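You operate a simulated robot arm through the tools that you are given. There is no shell and no other tool. Be economical: measure what you need, move in short steps, check, and stop when the job is done.

The job below is to be done with a simulated robot arm. You get a single attempt, and the scene is never put back.

TASK
Put one of the firm fibre pads from the lift bench top on top of the half brick.

Only the result counts: the job must be done as asked and must still hold three seconds after the hand-in. Knocking over, shifting, dropping, spilling or breaking anything else fails it.

THE ROBOT
A 6-joint arm with a two-finger parallel gripper, fixed in place. Base frame: the origin is at the foot of the arm, x ahead of it, y to its left, z up; the work surface is at about z = 0. Readings come in m, degrees, newtons and seconds.
With the tool pointing down near the work surface it reaches from about 0.18 to 0.46 m from the base axis. Its first joint turns from -70.0 to 70.0 degrees. Payload 1.9 kg.
Tool frame: the origin (TCP) lies between the finger pads and is the grasp point; the fingertips stand 0.023 m ahead of it; z points along the fingers, y is the line along which they close. The gripper opens to 0.094 m. The fingers are 0.038 m wide and 0.01 m thick; the gripper's body (0.054 by 0.096 m) begins 0.039 m behind the TCP.
Orientation is that of the tool frame in the base frame, as [roll, pitch, yaw] about the fixed x, y, z axes, in that order (R = Rz(yaw) Ry(pitch) Rx(roll)). With the fingers straight down and closing along the base's y, the tool's x points along the base's -x, its y along +y and its z along -z.

THE INTERFACE
- The arm moves only by the tool servo_tool. Its argument "targets" is one flat list of numbers, 7 for each row, row after row: the shift along the tool's x, y, z in m, then the turn, a rotation vector about the tool's x, y, z in degrees, then the opening, from 0 (shut) to 1 (fully open). In form: [dx, dy, dz, rx, ry, rz, grip, dx, dy, dz, rx, ry, rz, grip, ...]. A call has 1 to 10 rows; each row shifts and turns the commanded pose from where the row before left it, along the tool's axes as they then stand. A row lasts 0.2 s, in which the tool goes at most 0.05 m and 8.6 degrees; a call with a longer step from one row to the next is refused whole, and so is a gripper value outside its range. Where a pose cannot be reached the arm comes as near as it can. A force on the tool above 40 N (or 10 N above the force at the start of the call, whichever is more), or a blocked arm, ends the call early, and 0.2 s more pass. Each finger travels about 0.108 m/s and halts on what it meets, pressing with about 22 N; the grip force reading is that of the motor and also rises with nothing between the fingers. The clock runs only during rows and for 0.2 s after the last one: add rows that do not move to give the fingers time. The reply holds the time, the measured pose of the TCP, the force on the tool along the base axes, the opening and the grip force, in the units named above and with some noise.
- Cameras (640 x 400 px; columns grow to the right, rows downward): "scene" is fixed at [0.0591, 0.3022, 0.4322]; the picture's right is [-0.84, -0.54, 0.00], its down [-0.32, 0.50, -0.80] and it looks along [0.43, -0.68, -0.59] (base axes); focal length 236 px, centre (320, 200). "wrist" rides on the gripper at [-0.039, 0, -0.044] in the tool frame; the picture's right is [0.00, -1.00, 0.00], its down [0.97, 0.00, -0.24] and it looks along [0.24, 0.00, 0.97] (tool axes); focal length 218 px, centre (320, 200).
- camera(camera): a new picture of that camera. It takes no simulated time.
- probe_pixels(camera, pixels): for up to 12 pixels [column, row] of the newest picture of that camera ("zoom" is the newest enlarged one), the place [x, y, z] in the base frame of the surface seen there, good to about 0.002 m, but the place of the scene camera against the robot may be out by one fixed shift of up to 0.025 m in any direction. It takes no simulated time.
- inspect(camera, box): a new picture of the part [left, top, right, bottom] of that camera's present view, enlarged. It takes no simulated time.
- finish_job(): hands the job in; it is judged then, once.

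Go step by step. Measure first, check grasps and placings, and put right what went wrong. The budget is 60 turns and 26 pictures, counting those below and the enlarged ones. Unless the task says otherwise, let go and move clear before handing in, and close with one line.

The tools are called after "Request:" as name(argument=value, ...) on one line, values as JSON. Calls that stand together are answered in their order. servo_tool: Moves the arm, as the interface text tells. Its arguments: {"type":"object","properties":{"targets":{"type":"array"}},"required":["targets"]} The other tools are called the same way: camera (camera) takes a picture; probe_pixels (camera, pixels) gives the place of the surface under pixels of a picture; inspect (camera, box) takes an enlarged picture of a part of a camera's view; finish_job () hands the job in.

At the start:

```text
time_s: 0.0
position: [0.2612, -0.1517, 0.2774]
tcp_rot: [-179.9, -0.1, 179.9]
wrist_force: [0.4, 0.1, 0.8]
opening: 0.0939
gripper_force: 0.1
```

scene: 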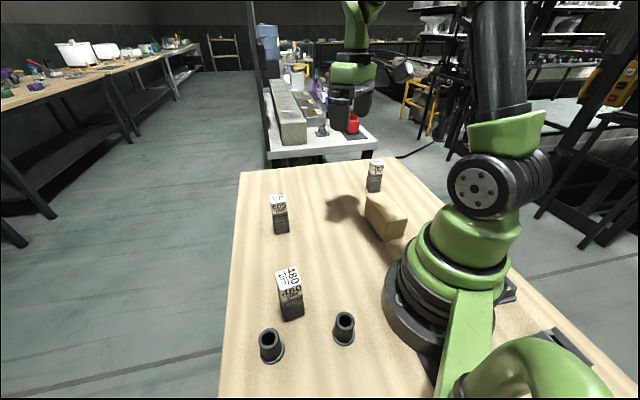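
wrist: 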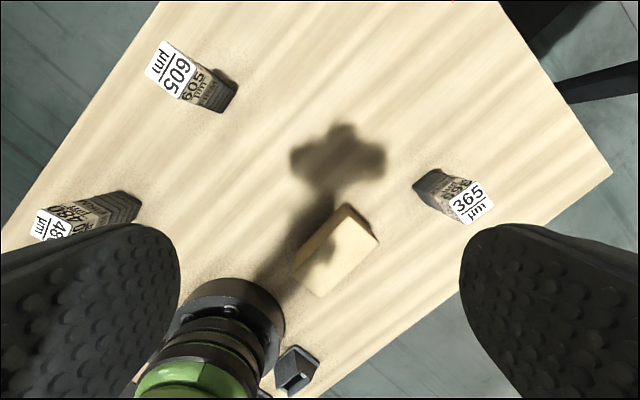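

The pictures show three printed blocks (605, 480, 365 µm), two dark cups and a tan block near wrist pixel (337,250). I'll enlarge these to identify them.

Request:
inspect(camera="scene", box=[250, 150, 420, 256])

Request:
inspect(camera="scene", box=[230, 255, 390, 375])

Request:
inspect(camera="wrist", box=[20, 20, 260, 250])

Request:
inspect(camera="wrist", box=[260, 150, 500, 300])

```text
3.76 times, centred on (335, 203) of scene
```

zoom: 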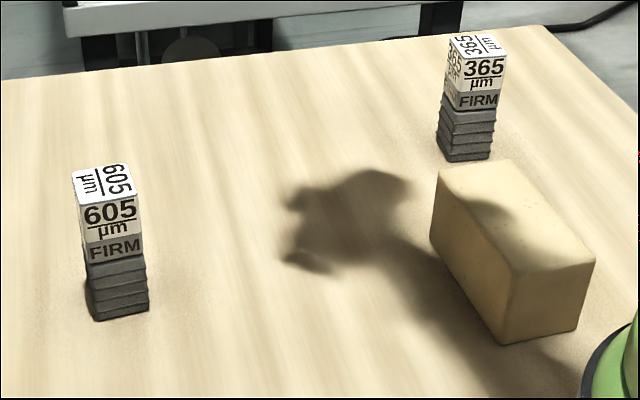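

```text
3.33 times, centred on (310, 315) of scene
```

zoom: 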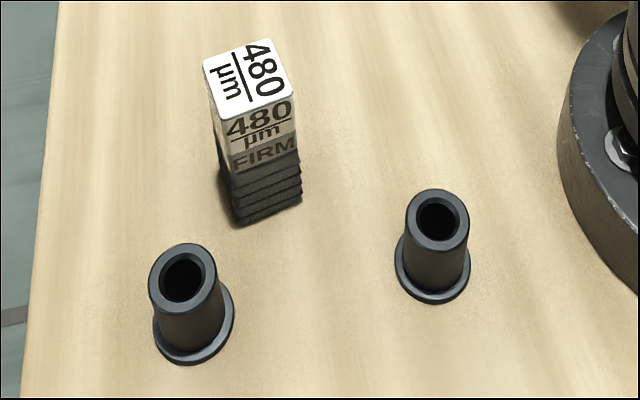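

```text
1.74 times, centred on (140, 135) of wrist
```

zoom: 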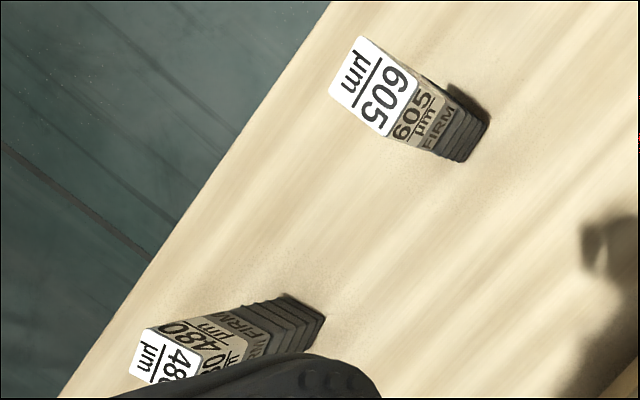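

```text
2.67 times, centred on (380, 225) of wrist
```

zoom: 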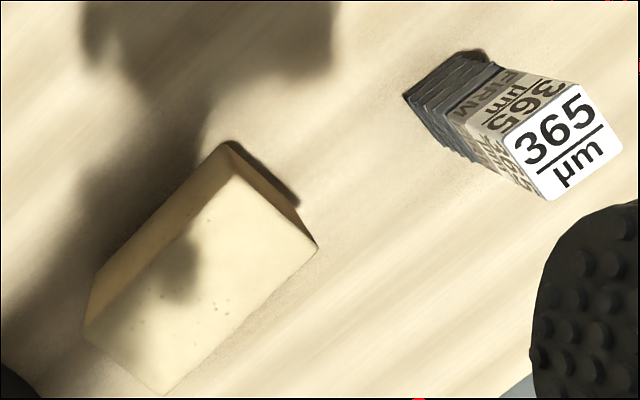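

All three blocks carry "FIRM", and the tan block is the half brick. I'll probe the 365 and 605 blocks and the brick through the wrist view.

Request:
probe_pixels(camera="wrist", pixels=[[453, 198], [473, 184], [491, 204], [468, 220], [346, 205], [378, 241], [322, 294], [294, 266], [347, 245], [330, 265], [425, 180], [360, 100]])

Request:
inspect(camera="wrist", box=[410, 160, 500, 230])

Request:
probe_pixels(camera="wrist", pixels=[[168, 43], [197, 64], [179, 95], [150, 72], [172, 68], [230, 106]])

```text
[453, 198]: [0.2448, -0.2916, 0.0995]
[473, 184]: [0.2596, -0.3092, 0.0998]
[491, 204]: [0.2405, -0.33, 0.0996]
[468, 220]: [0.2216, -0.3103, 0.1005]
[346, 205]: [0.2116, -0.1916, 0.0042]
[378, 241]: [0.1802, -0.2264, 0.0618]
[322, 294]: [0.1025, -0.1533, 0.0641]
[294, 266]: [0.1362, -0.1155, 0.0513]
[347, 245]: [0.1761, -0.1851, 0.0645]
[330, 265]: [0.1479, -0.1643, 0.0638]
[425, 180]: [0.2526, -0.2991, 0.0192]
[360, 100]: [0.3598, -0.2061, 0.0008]
```

```text
5.71 times, centred on (455, 195) of wrist
```

zoom: 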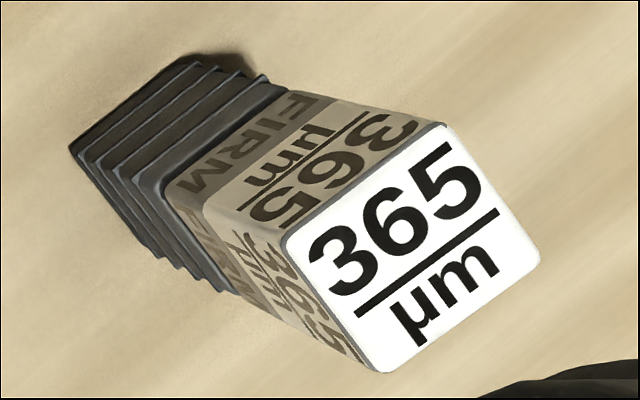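

```text
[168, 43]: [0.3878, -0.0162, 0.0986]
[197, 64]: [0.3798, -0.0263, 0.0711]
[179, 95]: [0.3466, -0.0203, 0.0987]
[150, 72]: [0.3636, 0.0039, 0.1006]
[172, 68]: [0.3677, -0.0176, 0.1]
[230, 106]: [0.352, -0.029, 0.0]
```

The 365 pad is about 0.1 m tall with a 0.023 x 0.028 footprint, and its top centre is near (0.242, -0.310). The brick top is at z≈0.064. I'll move above the pad, turn 42° to line up with its sides, and look again.

Request:
servo_tool(targets=[0.0049, -0.03965, 0, 0, 0, 0, 1, 0.0049, -0.03965, 0, 0, 0, 0, 1, 0.0049, -0.03965, 0, 0, 0, 0, 1, 0.0049, -0.03965, 0, 0, 0, 0, 1, 0, 0, 0.0154, 0, 0, 8.4, 1, 0, 0, 0.0154, 0, 0, 8.4, 1, 0, 0, 0.0154, 0, 0, 8.4, 1, 0, 0, 0.0154, 0, 0, 8.4, 1, 0, 0, 0.0154, 0, 0, 8.4, 1, 0, 0, 0, 0, 0, 0, 1])

Request:
camera(camera="wrist")

```text
time_s: 2.2
position: [0.2406, -0.3087, 0.2003]
tcp_rot: [-179.9, 0.2, 137.8]
wrist_force: [0.1, 0.1, 0.0]
opening: 0.0939
gripper_force: 0.1
```

```text
18 pictures are left
```

wrist: 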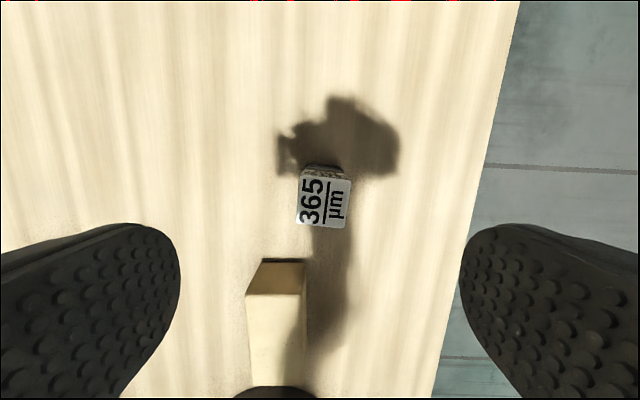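

The pad's top face is now at about (324,200), turned a few degrees from the finger line. I'll probe its corners and the brick's top face.

Request:
probe_pixels(camera="wrist", pixels=[[303, 176], [348, 180], [345, 225], [300, 222], [324, 200], [250, 298], [302, 297], [252, 382], [300, 382], [275, 340], [262, 266], [303, 266]])

Request:
inspect(camera="wrist", box=[220, 150, 380, 400])

```text
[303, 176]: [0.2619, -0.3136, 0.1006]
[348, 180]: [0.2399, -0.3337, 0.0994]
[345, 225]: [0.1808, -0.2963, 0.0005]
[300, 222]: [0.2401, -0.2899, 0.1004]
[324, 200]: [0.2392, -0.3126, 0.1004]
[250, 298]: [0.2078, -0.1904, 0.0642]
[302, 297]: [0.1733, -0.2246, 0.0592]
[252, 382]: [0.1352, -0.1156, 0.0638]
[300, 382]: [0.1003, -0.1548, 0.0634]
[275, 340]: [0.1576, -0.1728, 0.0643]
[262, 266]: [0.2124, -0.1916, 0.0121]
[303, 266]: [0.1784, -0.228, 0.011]
```

```text
1.60 times, centred on (300, 275) of wrist
```

zoom: 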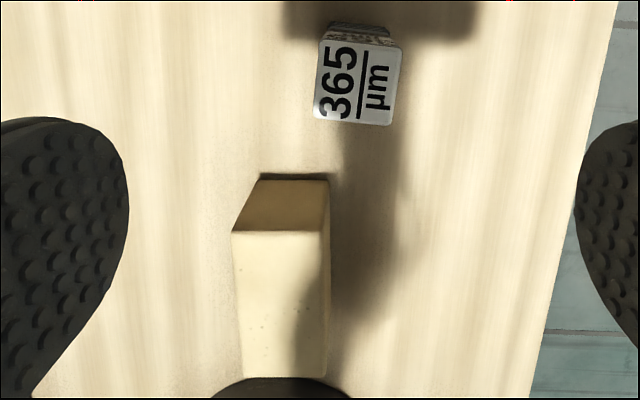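

The pad's centre is (0.240, -0.312), and it needs about 6° more turn. I'll keep the TCP at z≈0.070, because the palm would touch the 0.100 top if it went lower. Next I'll align, descend and close.

Request:
servo_tool(targets=[-0.0017, -0.0025, 0, 0, 0, 6, 1, 0, 0, 0.03, 0, 0, 0, 1, 0, 0, 0.03, 0, 0, 0, 1, 0, 0, 0.03, 0, 0, 0, 1, 0, 0, 0.025, 0, 0, 0, 1, 0, 0, 0.015, 0, 0, 0, 1, 0, 0, 0, 0, 0, 0, 1])

Request:
camera(camera="wrist")

```text
time_s: 3.8
position: [0.2418, -0.3138, 0.0701]
tcp_rot: [-180.0, 0.1, 131.8]
wrist_force: [0.4, 0.6, -0.5]
opening: 0.0941
gripper_force: 0.1
```

```text
16 pictures are left
```

wrist: 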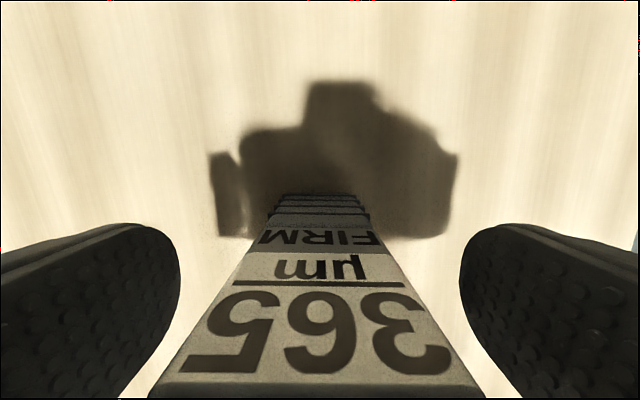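

The pad stands square and centred between the fingers (columns 150–480 at the near edge). I'll close in stages.

Request:
servo_tool(targets=[0, 0, 0, 0, 0, 0, 0.6, 0, 0, 0, 0, 0, 0, 0.42, 0, 0, 0, 0, 0, 0, 0.3, 0, 0, 0, 0, 0, 0, 0.2, 0, 0, 0, 0, 0, 0, 0, 0, 0, 0, 0, 0, 0, 0, 0, 0, 0, 0, 0, 0, 0])

```text
time_s: 5.4
position: [0.2409, -0.3137, 0.0693]
tcp_rot: [-180.0, 0.0, 131.9]
wrist_force: [0.4, 0.5, -0.1]
opening: 0.0358
gripper_force: 21.9
```

The fingers stopped at 0.036 with 22 N, so they hold something. I'll lift slowly and look.

Request:
servo_tool(targets=[0, 0, -0.005, 0, 0, 0, 0, 0, 0, -0.015, 0, 0, 0, 0, 0, 0, -0.02, 0, 0, 0, 0, 0, 0, -0.02, 0, 0, 0, 0, 0, 0, -0.02, 0, 0, 0, 0, 0, 0, -0.02, 0, 0, 0, 0, 0, 0, -0.015, 0, 0, 0, 0, 0, 0, 0, 0, 0, 0, 0])

Request:
inspect(camera="scene", box=[290, 110, 450, 260])

Request:
camera(camera="wrist")

```text
time_s: 7.2
position: [0.2426, -0.3106, 0.1856]
tcp_rot: [179.9, 0.1, 132.0]
wrist_force: [-0.6, 0.6, -1.5]
opening: 0.0358
gripper_force: 22.6
```

```text
2.67 times, centred on (370, 185) of scene
```

zoom: 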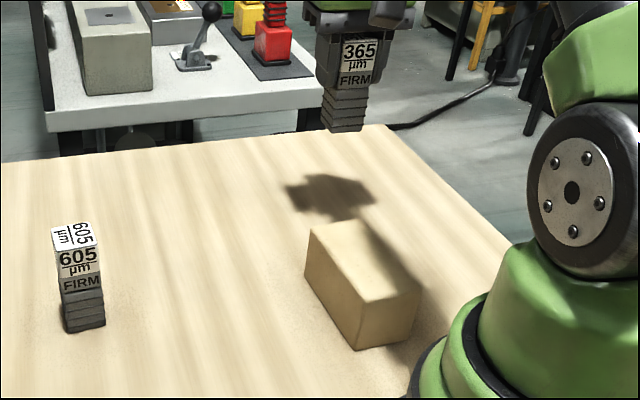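

```text
14 pictures are left
```

wrist: 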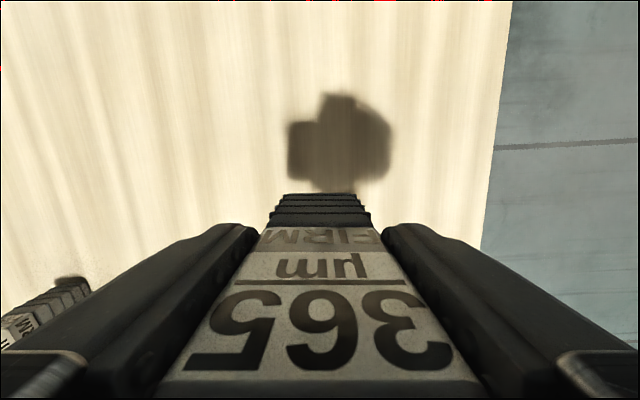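

The whole pad came up upright and firmly held as one piece, with the bottom at z≈0.115. I'll carry it over the brick, aiming for (0.161, -0.179).

Request:
servo_tool(targets=[0.008, 0.0016, 0, 0, 0, 0, 0, 0.018, 0.0036, 0, 0, 0, 0, 0, 0.02, 0.0039, 0, 0, 0, 0, 0, 0.021, 0.0041, 0, 0, 0, 0, 0, 0.021, 0.0041, 0, 0, 0, 0, 0, 0.021, 0.0041, 0, 0, 0, 0, 0, 0.02, 0.0039, 0, 0, 0, 0, 0, 0.016, 0.0031, 0, 0, 0, 0, 0, 0.008, 0.0016, 0, 0, 0, 0, 0, 0, 0, 0, 0, 0, 0, 0])

Request:
inspect(camera="scene", box=[310, 120, 470, 260])

Request:
camera(camera="wrist")

```text
time_s: 9.4
position: [0.1594, -0.1798, 0.1863]
tcp_rot: [180.0, 0.1, 131.9]
wrist_force: [0.0, -0.4, -1.8]
opening: 0.0361
gripper_force: 21.7
```

```text
2.86 times, centred on (390, 190) of scene
```

zoom: 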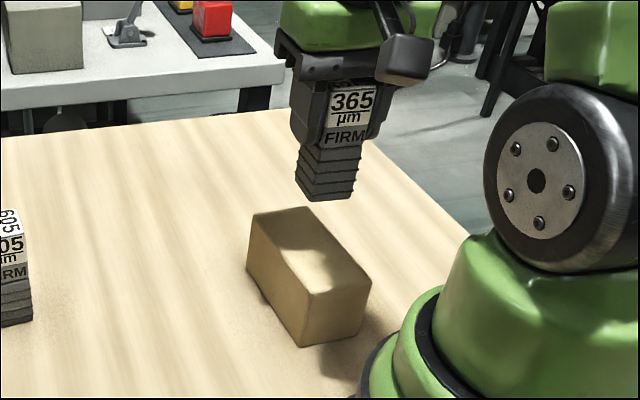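

```text
12 pictures are left
```

wrist: 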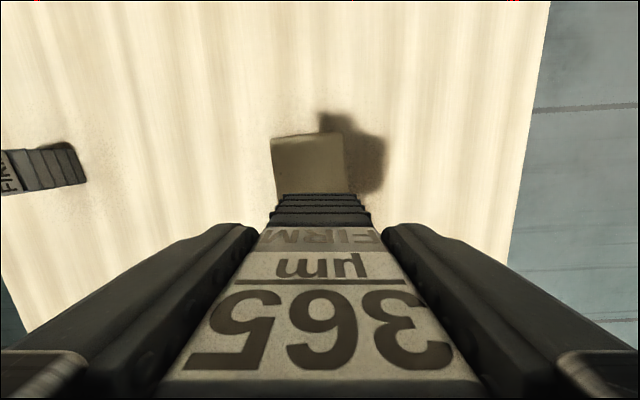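

The pad hangs over the brick, whose outer edge runs from (272,138) to (343,133) and looks slightly left of the pad. I'll probe it to centre exactly.

Request:
probe_pixels(camera="wrist", pixels=[[275, 141], [341, 137], [274, 185], [345, 185], [308, 160], [269, 222], [371, 222], [277, 196], [360, 196]])

```text
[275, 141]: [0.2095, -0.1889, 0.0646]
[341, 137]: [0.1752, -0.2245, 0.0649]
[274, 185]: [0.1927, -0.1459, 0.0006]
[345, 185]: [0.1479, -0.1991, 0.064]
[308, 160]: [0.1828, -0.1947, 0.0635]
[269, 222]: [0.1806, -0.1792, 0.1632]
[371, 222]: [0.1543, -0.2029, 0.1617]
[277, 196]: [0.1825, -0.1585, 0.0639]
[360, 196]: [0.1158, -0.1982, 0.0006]
```

The brick's midline is about 3.5 mm to the tool's +y. I'll correct that and lower to just above the top.

Request:
servo_tool(targets=[0, 0.0035, 0, 0, 0, 0, 0, 0, 0, 0.012, 0, 0, 0, 0, 0, 0, 0.015, 0, 0, 0, 0, 0, 0, 0.012, 0, 0, 0, 0, 0, 0, 0.006, 0, 0, 0, 0, 0, 0, 0, 0, 0, 0, 0])

Request:
inspect(camera="scene", box=[340, 140, 440, 240])

```text
time_s: 10.8
position: [0.1629, -0.1771, 0.141]
tcp_rot: [-180.0, 0.1, 132.0]
wrist_force: [0.1, -0.2, -2.1]
opening: 0.036
gripper_force: 21.8
```

```text
4.00 times, centred on (390, 190) of scene
```

zoom: 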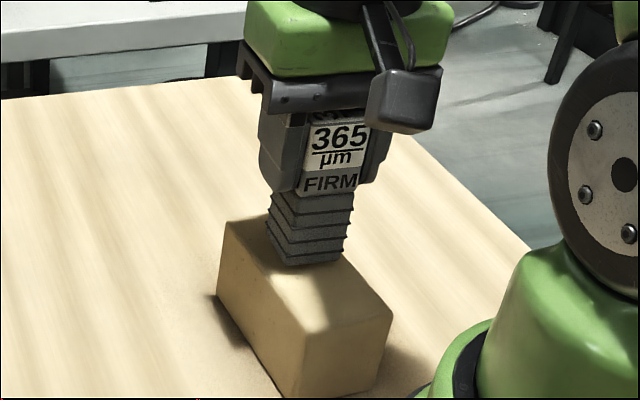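

The pad is well over the brick, with the TCP at 0.141 and contact expected near 0.134. I'll creep down and watch the force.

Request:
servo_tool(targets=[0, 0, 0.002, 0, 0, 0, 0, 0, 0, 0.002, 0, 0, 0, 0, 0, 0, 0.001, 0, 0, 0, 0, 0, 0, 0, 0, 0, 0, 0])

```text
time_s: 11.8
position: [0.1634, -0.1778, 0.1361]
tcp_rot: [180.0, 0.1, 131.9]
wrist_force: [-0.3, -0.2, -1.8]
opening: 0.0355
gripper_force: 21.1
```

No contact yet, since the force still reads -1.8. I'll go down in 1 mm steps.

Request:
servo_tool(targets=[0, 0, 0.001, 0, 0, 0, 0, 0, 0, 0, 0, 0, 0, 0])

Request:
servo_tool(targets=[0, 0, 0.001, 0, 0, 0, 0, 0, 0, 0, 0, 0, 0, 0])

```text
time_s: 12.4
position: [0.1631, -0.1761, 0.1351]
tcp_rot: [-180.0, 0.1, 131.9]
wrist_force: [0.3, -0.5, -2.4]
opening: 0.0358
gripper_force: 21.3
```

```text
time_s: 13.0
position: [0.165, -0.1765, 0.1346]
tcp_rot: [180.0, 0.1, 131.9]
wrist_force: [-4.2, -0.5, 17.6]
opening: 0.036
gripper_force: 22.1
```

Contact: the vertical force jumped to +17.6 N. I'll ease up half a millimetre, then open gently.

Request:
servo_tool(targets=[0, 0, -0.0005, 0, 0, 0, 0, 0, 0, 0, 0, 0, 0, 0])

Request:
servo_tool(targets=[0, 0, 0, 0, 0, 0, 0.4, 0, 0, 0, 0, 0, 0, 0.45, 0, 0, 0, 0, 0, 0, 0.6, 0, 0, 0, 0, 0, 0, 0.8, 0, 0, 0, 0, 0, 0, 0.8])

Request:
inspect(camera="scene", box=[340, 140, 440, 240])

Request:
camera(camera="wrist")

```text
time_s: 13.6
position: [0.1634, -0.1755, 0.1333]
tcp_rot: [-180.0, 0.0, 131.9]
wrist_force: [0.2, 0.2, -1.8]
opening: 0.0361
gripper_force: 21.4
```

```text
time_s: 14.8
position: [0.1646, -0.1759, 0.1341]
tcp_rot: [180.0, 0.1, 131.9]
wrist_force: [-0.1, 0.1, 0.4]
opening: 0.0748
gripper_force: 0.0
```

```text
4.00 times, centred on (390, 190) of scene
```

zoom: 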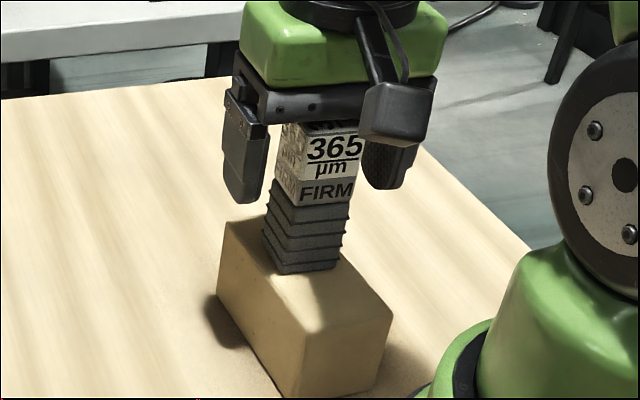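

```text
9 pictures are left
```

wrist: 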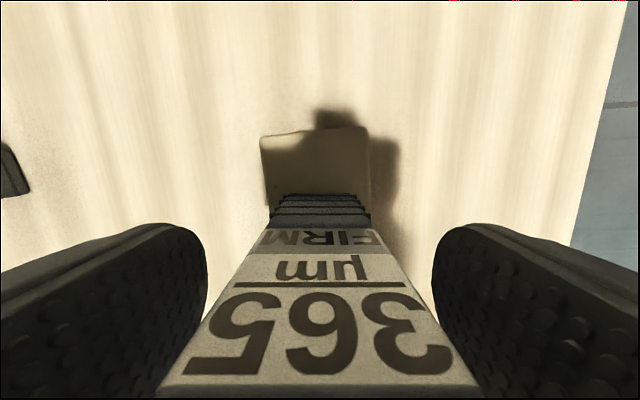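

The pad stands upright and centred on the brick, and the fingers are clear of it on both sides. I'll rise straight up and check.

Request:
servo_tool(targets=[0, 0, -0.01, 0, 0, 0, 0.9, 0, 0, -0.02, 0, 0, 0, 0.9, 0, 0, -0.025, 0, 0, 0, 0.9, 0, 0, -0.025, 0, 0, 0, 0.9, 0, 0, -0.02, 0, 0, 0, 0.9, 0, 0, 0, 0, 0, 0, 0.9])

Request:
camera(camera="scene")

Request:
camera(camera="wrist")

```text
time_s: 16.2
position: [0.1647, -0.1752, 0.2328]
tcp_rot: [-180.0, 0.1, 132.1]
wrist_force: [0.2, 0.5, 0.1]
opening: 0.0846
gripper_force: 0.1
```

```text
8 pictures are left
```

scene: 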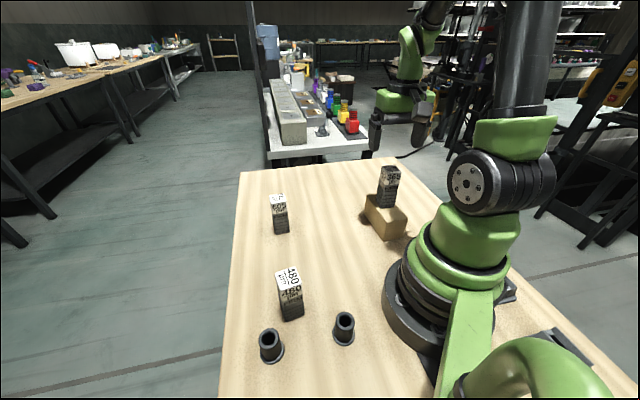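

```text
7 pictures are left
```

wrist: 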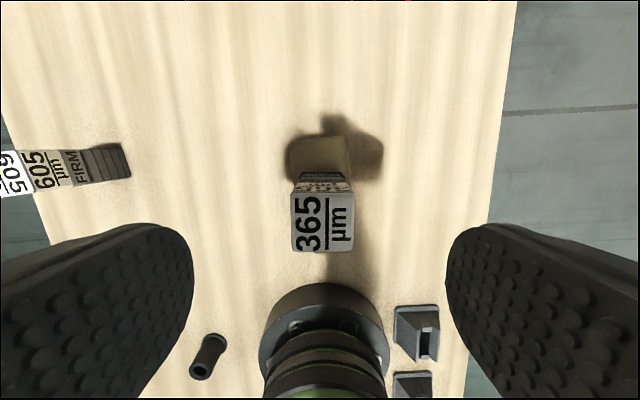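

The pad stands on the brick (scene pixel (388,185)), the other items haven't moved, and the gripper is clear above at z 0.233. I'm handing in.

Request:
finish_job()

```text
The job is handed in.
```

The 365 µm FIRM fibre pad is standing upright on top of the half brick; it was released and the arm moved clear before I handed in.
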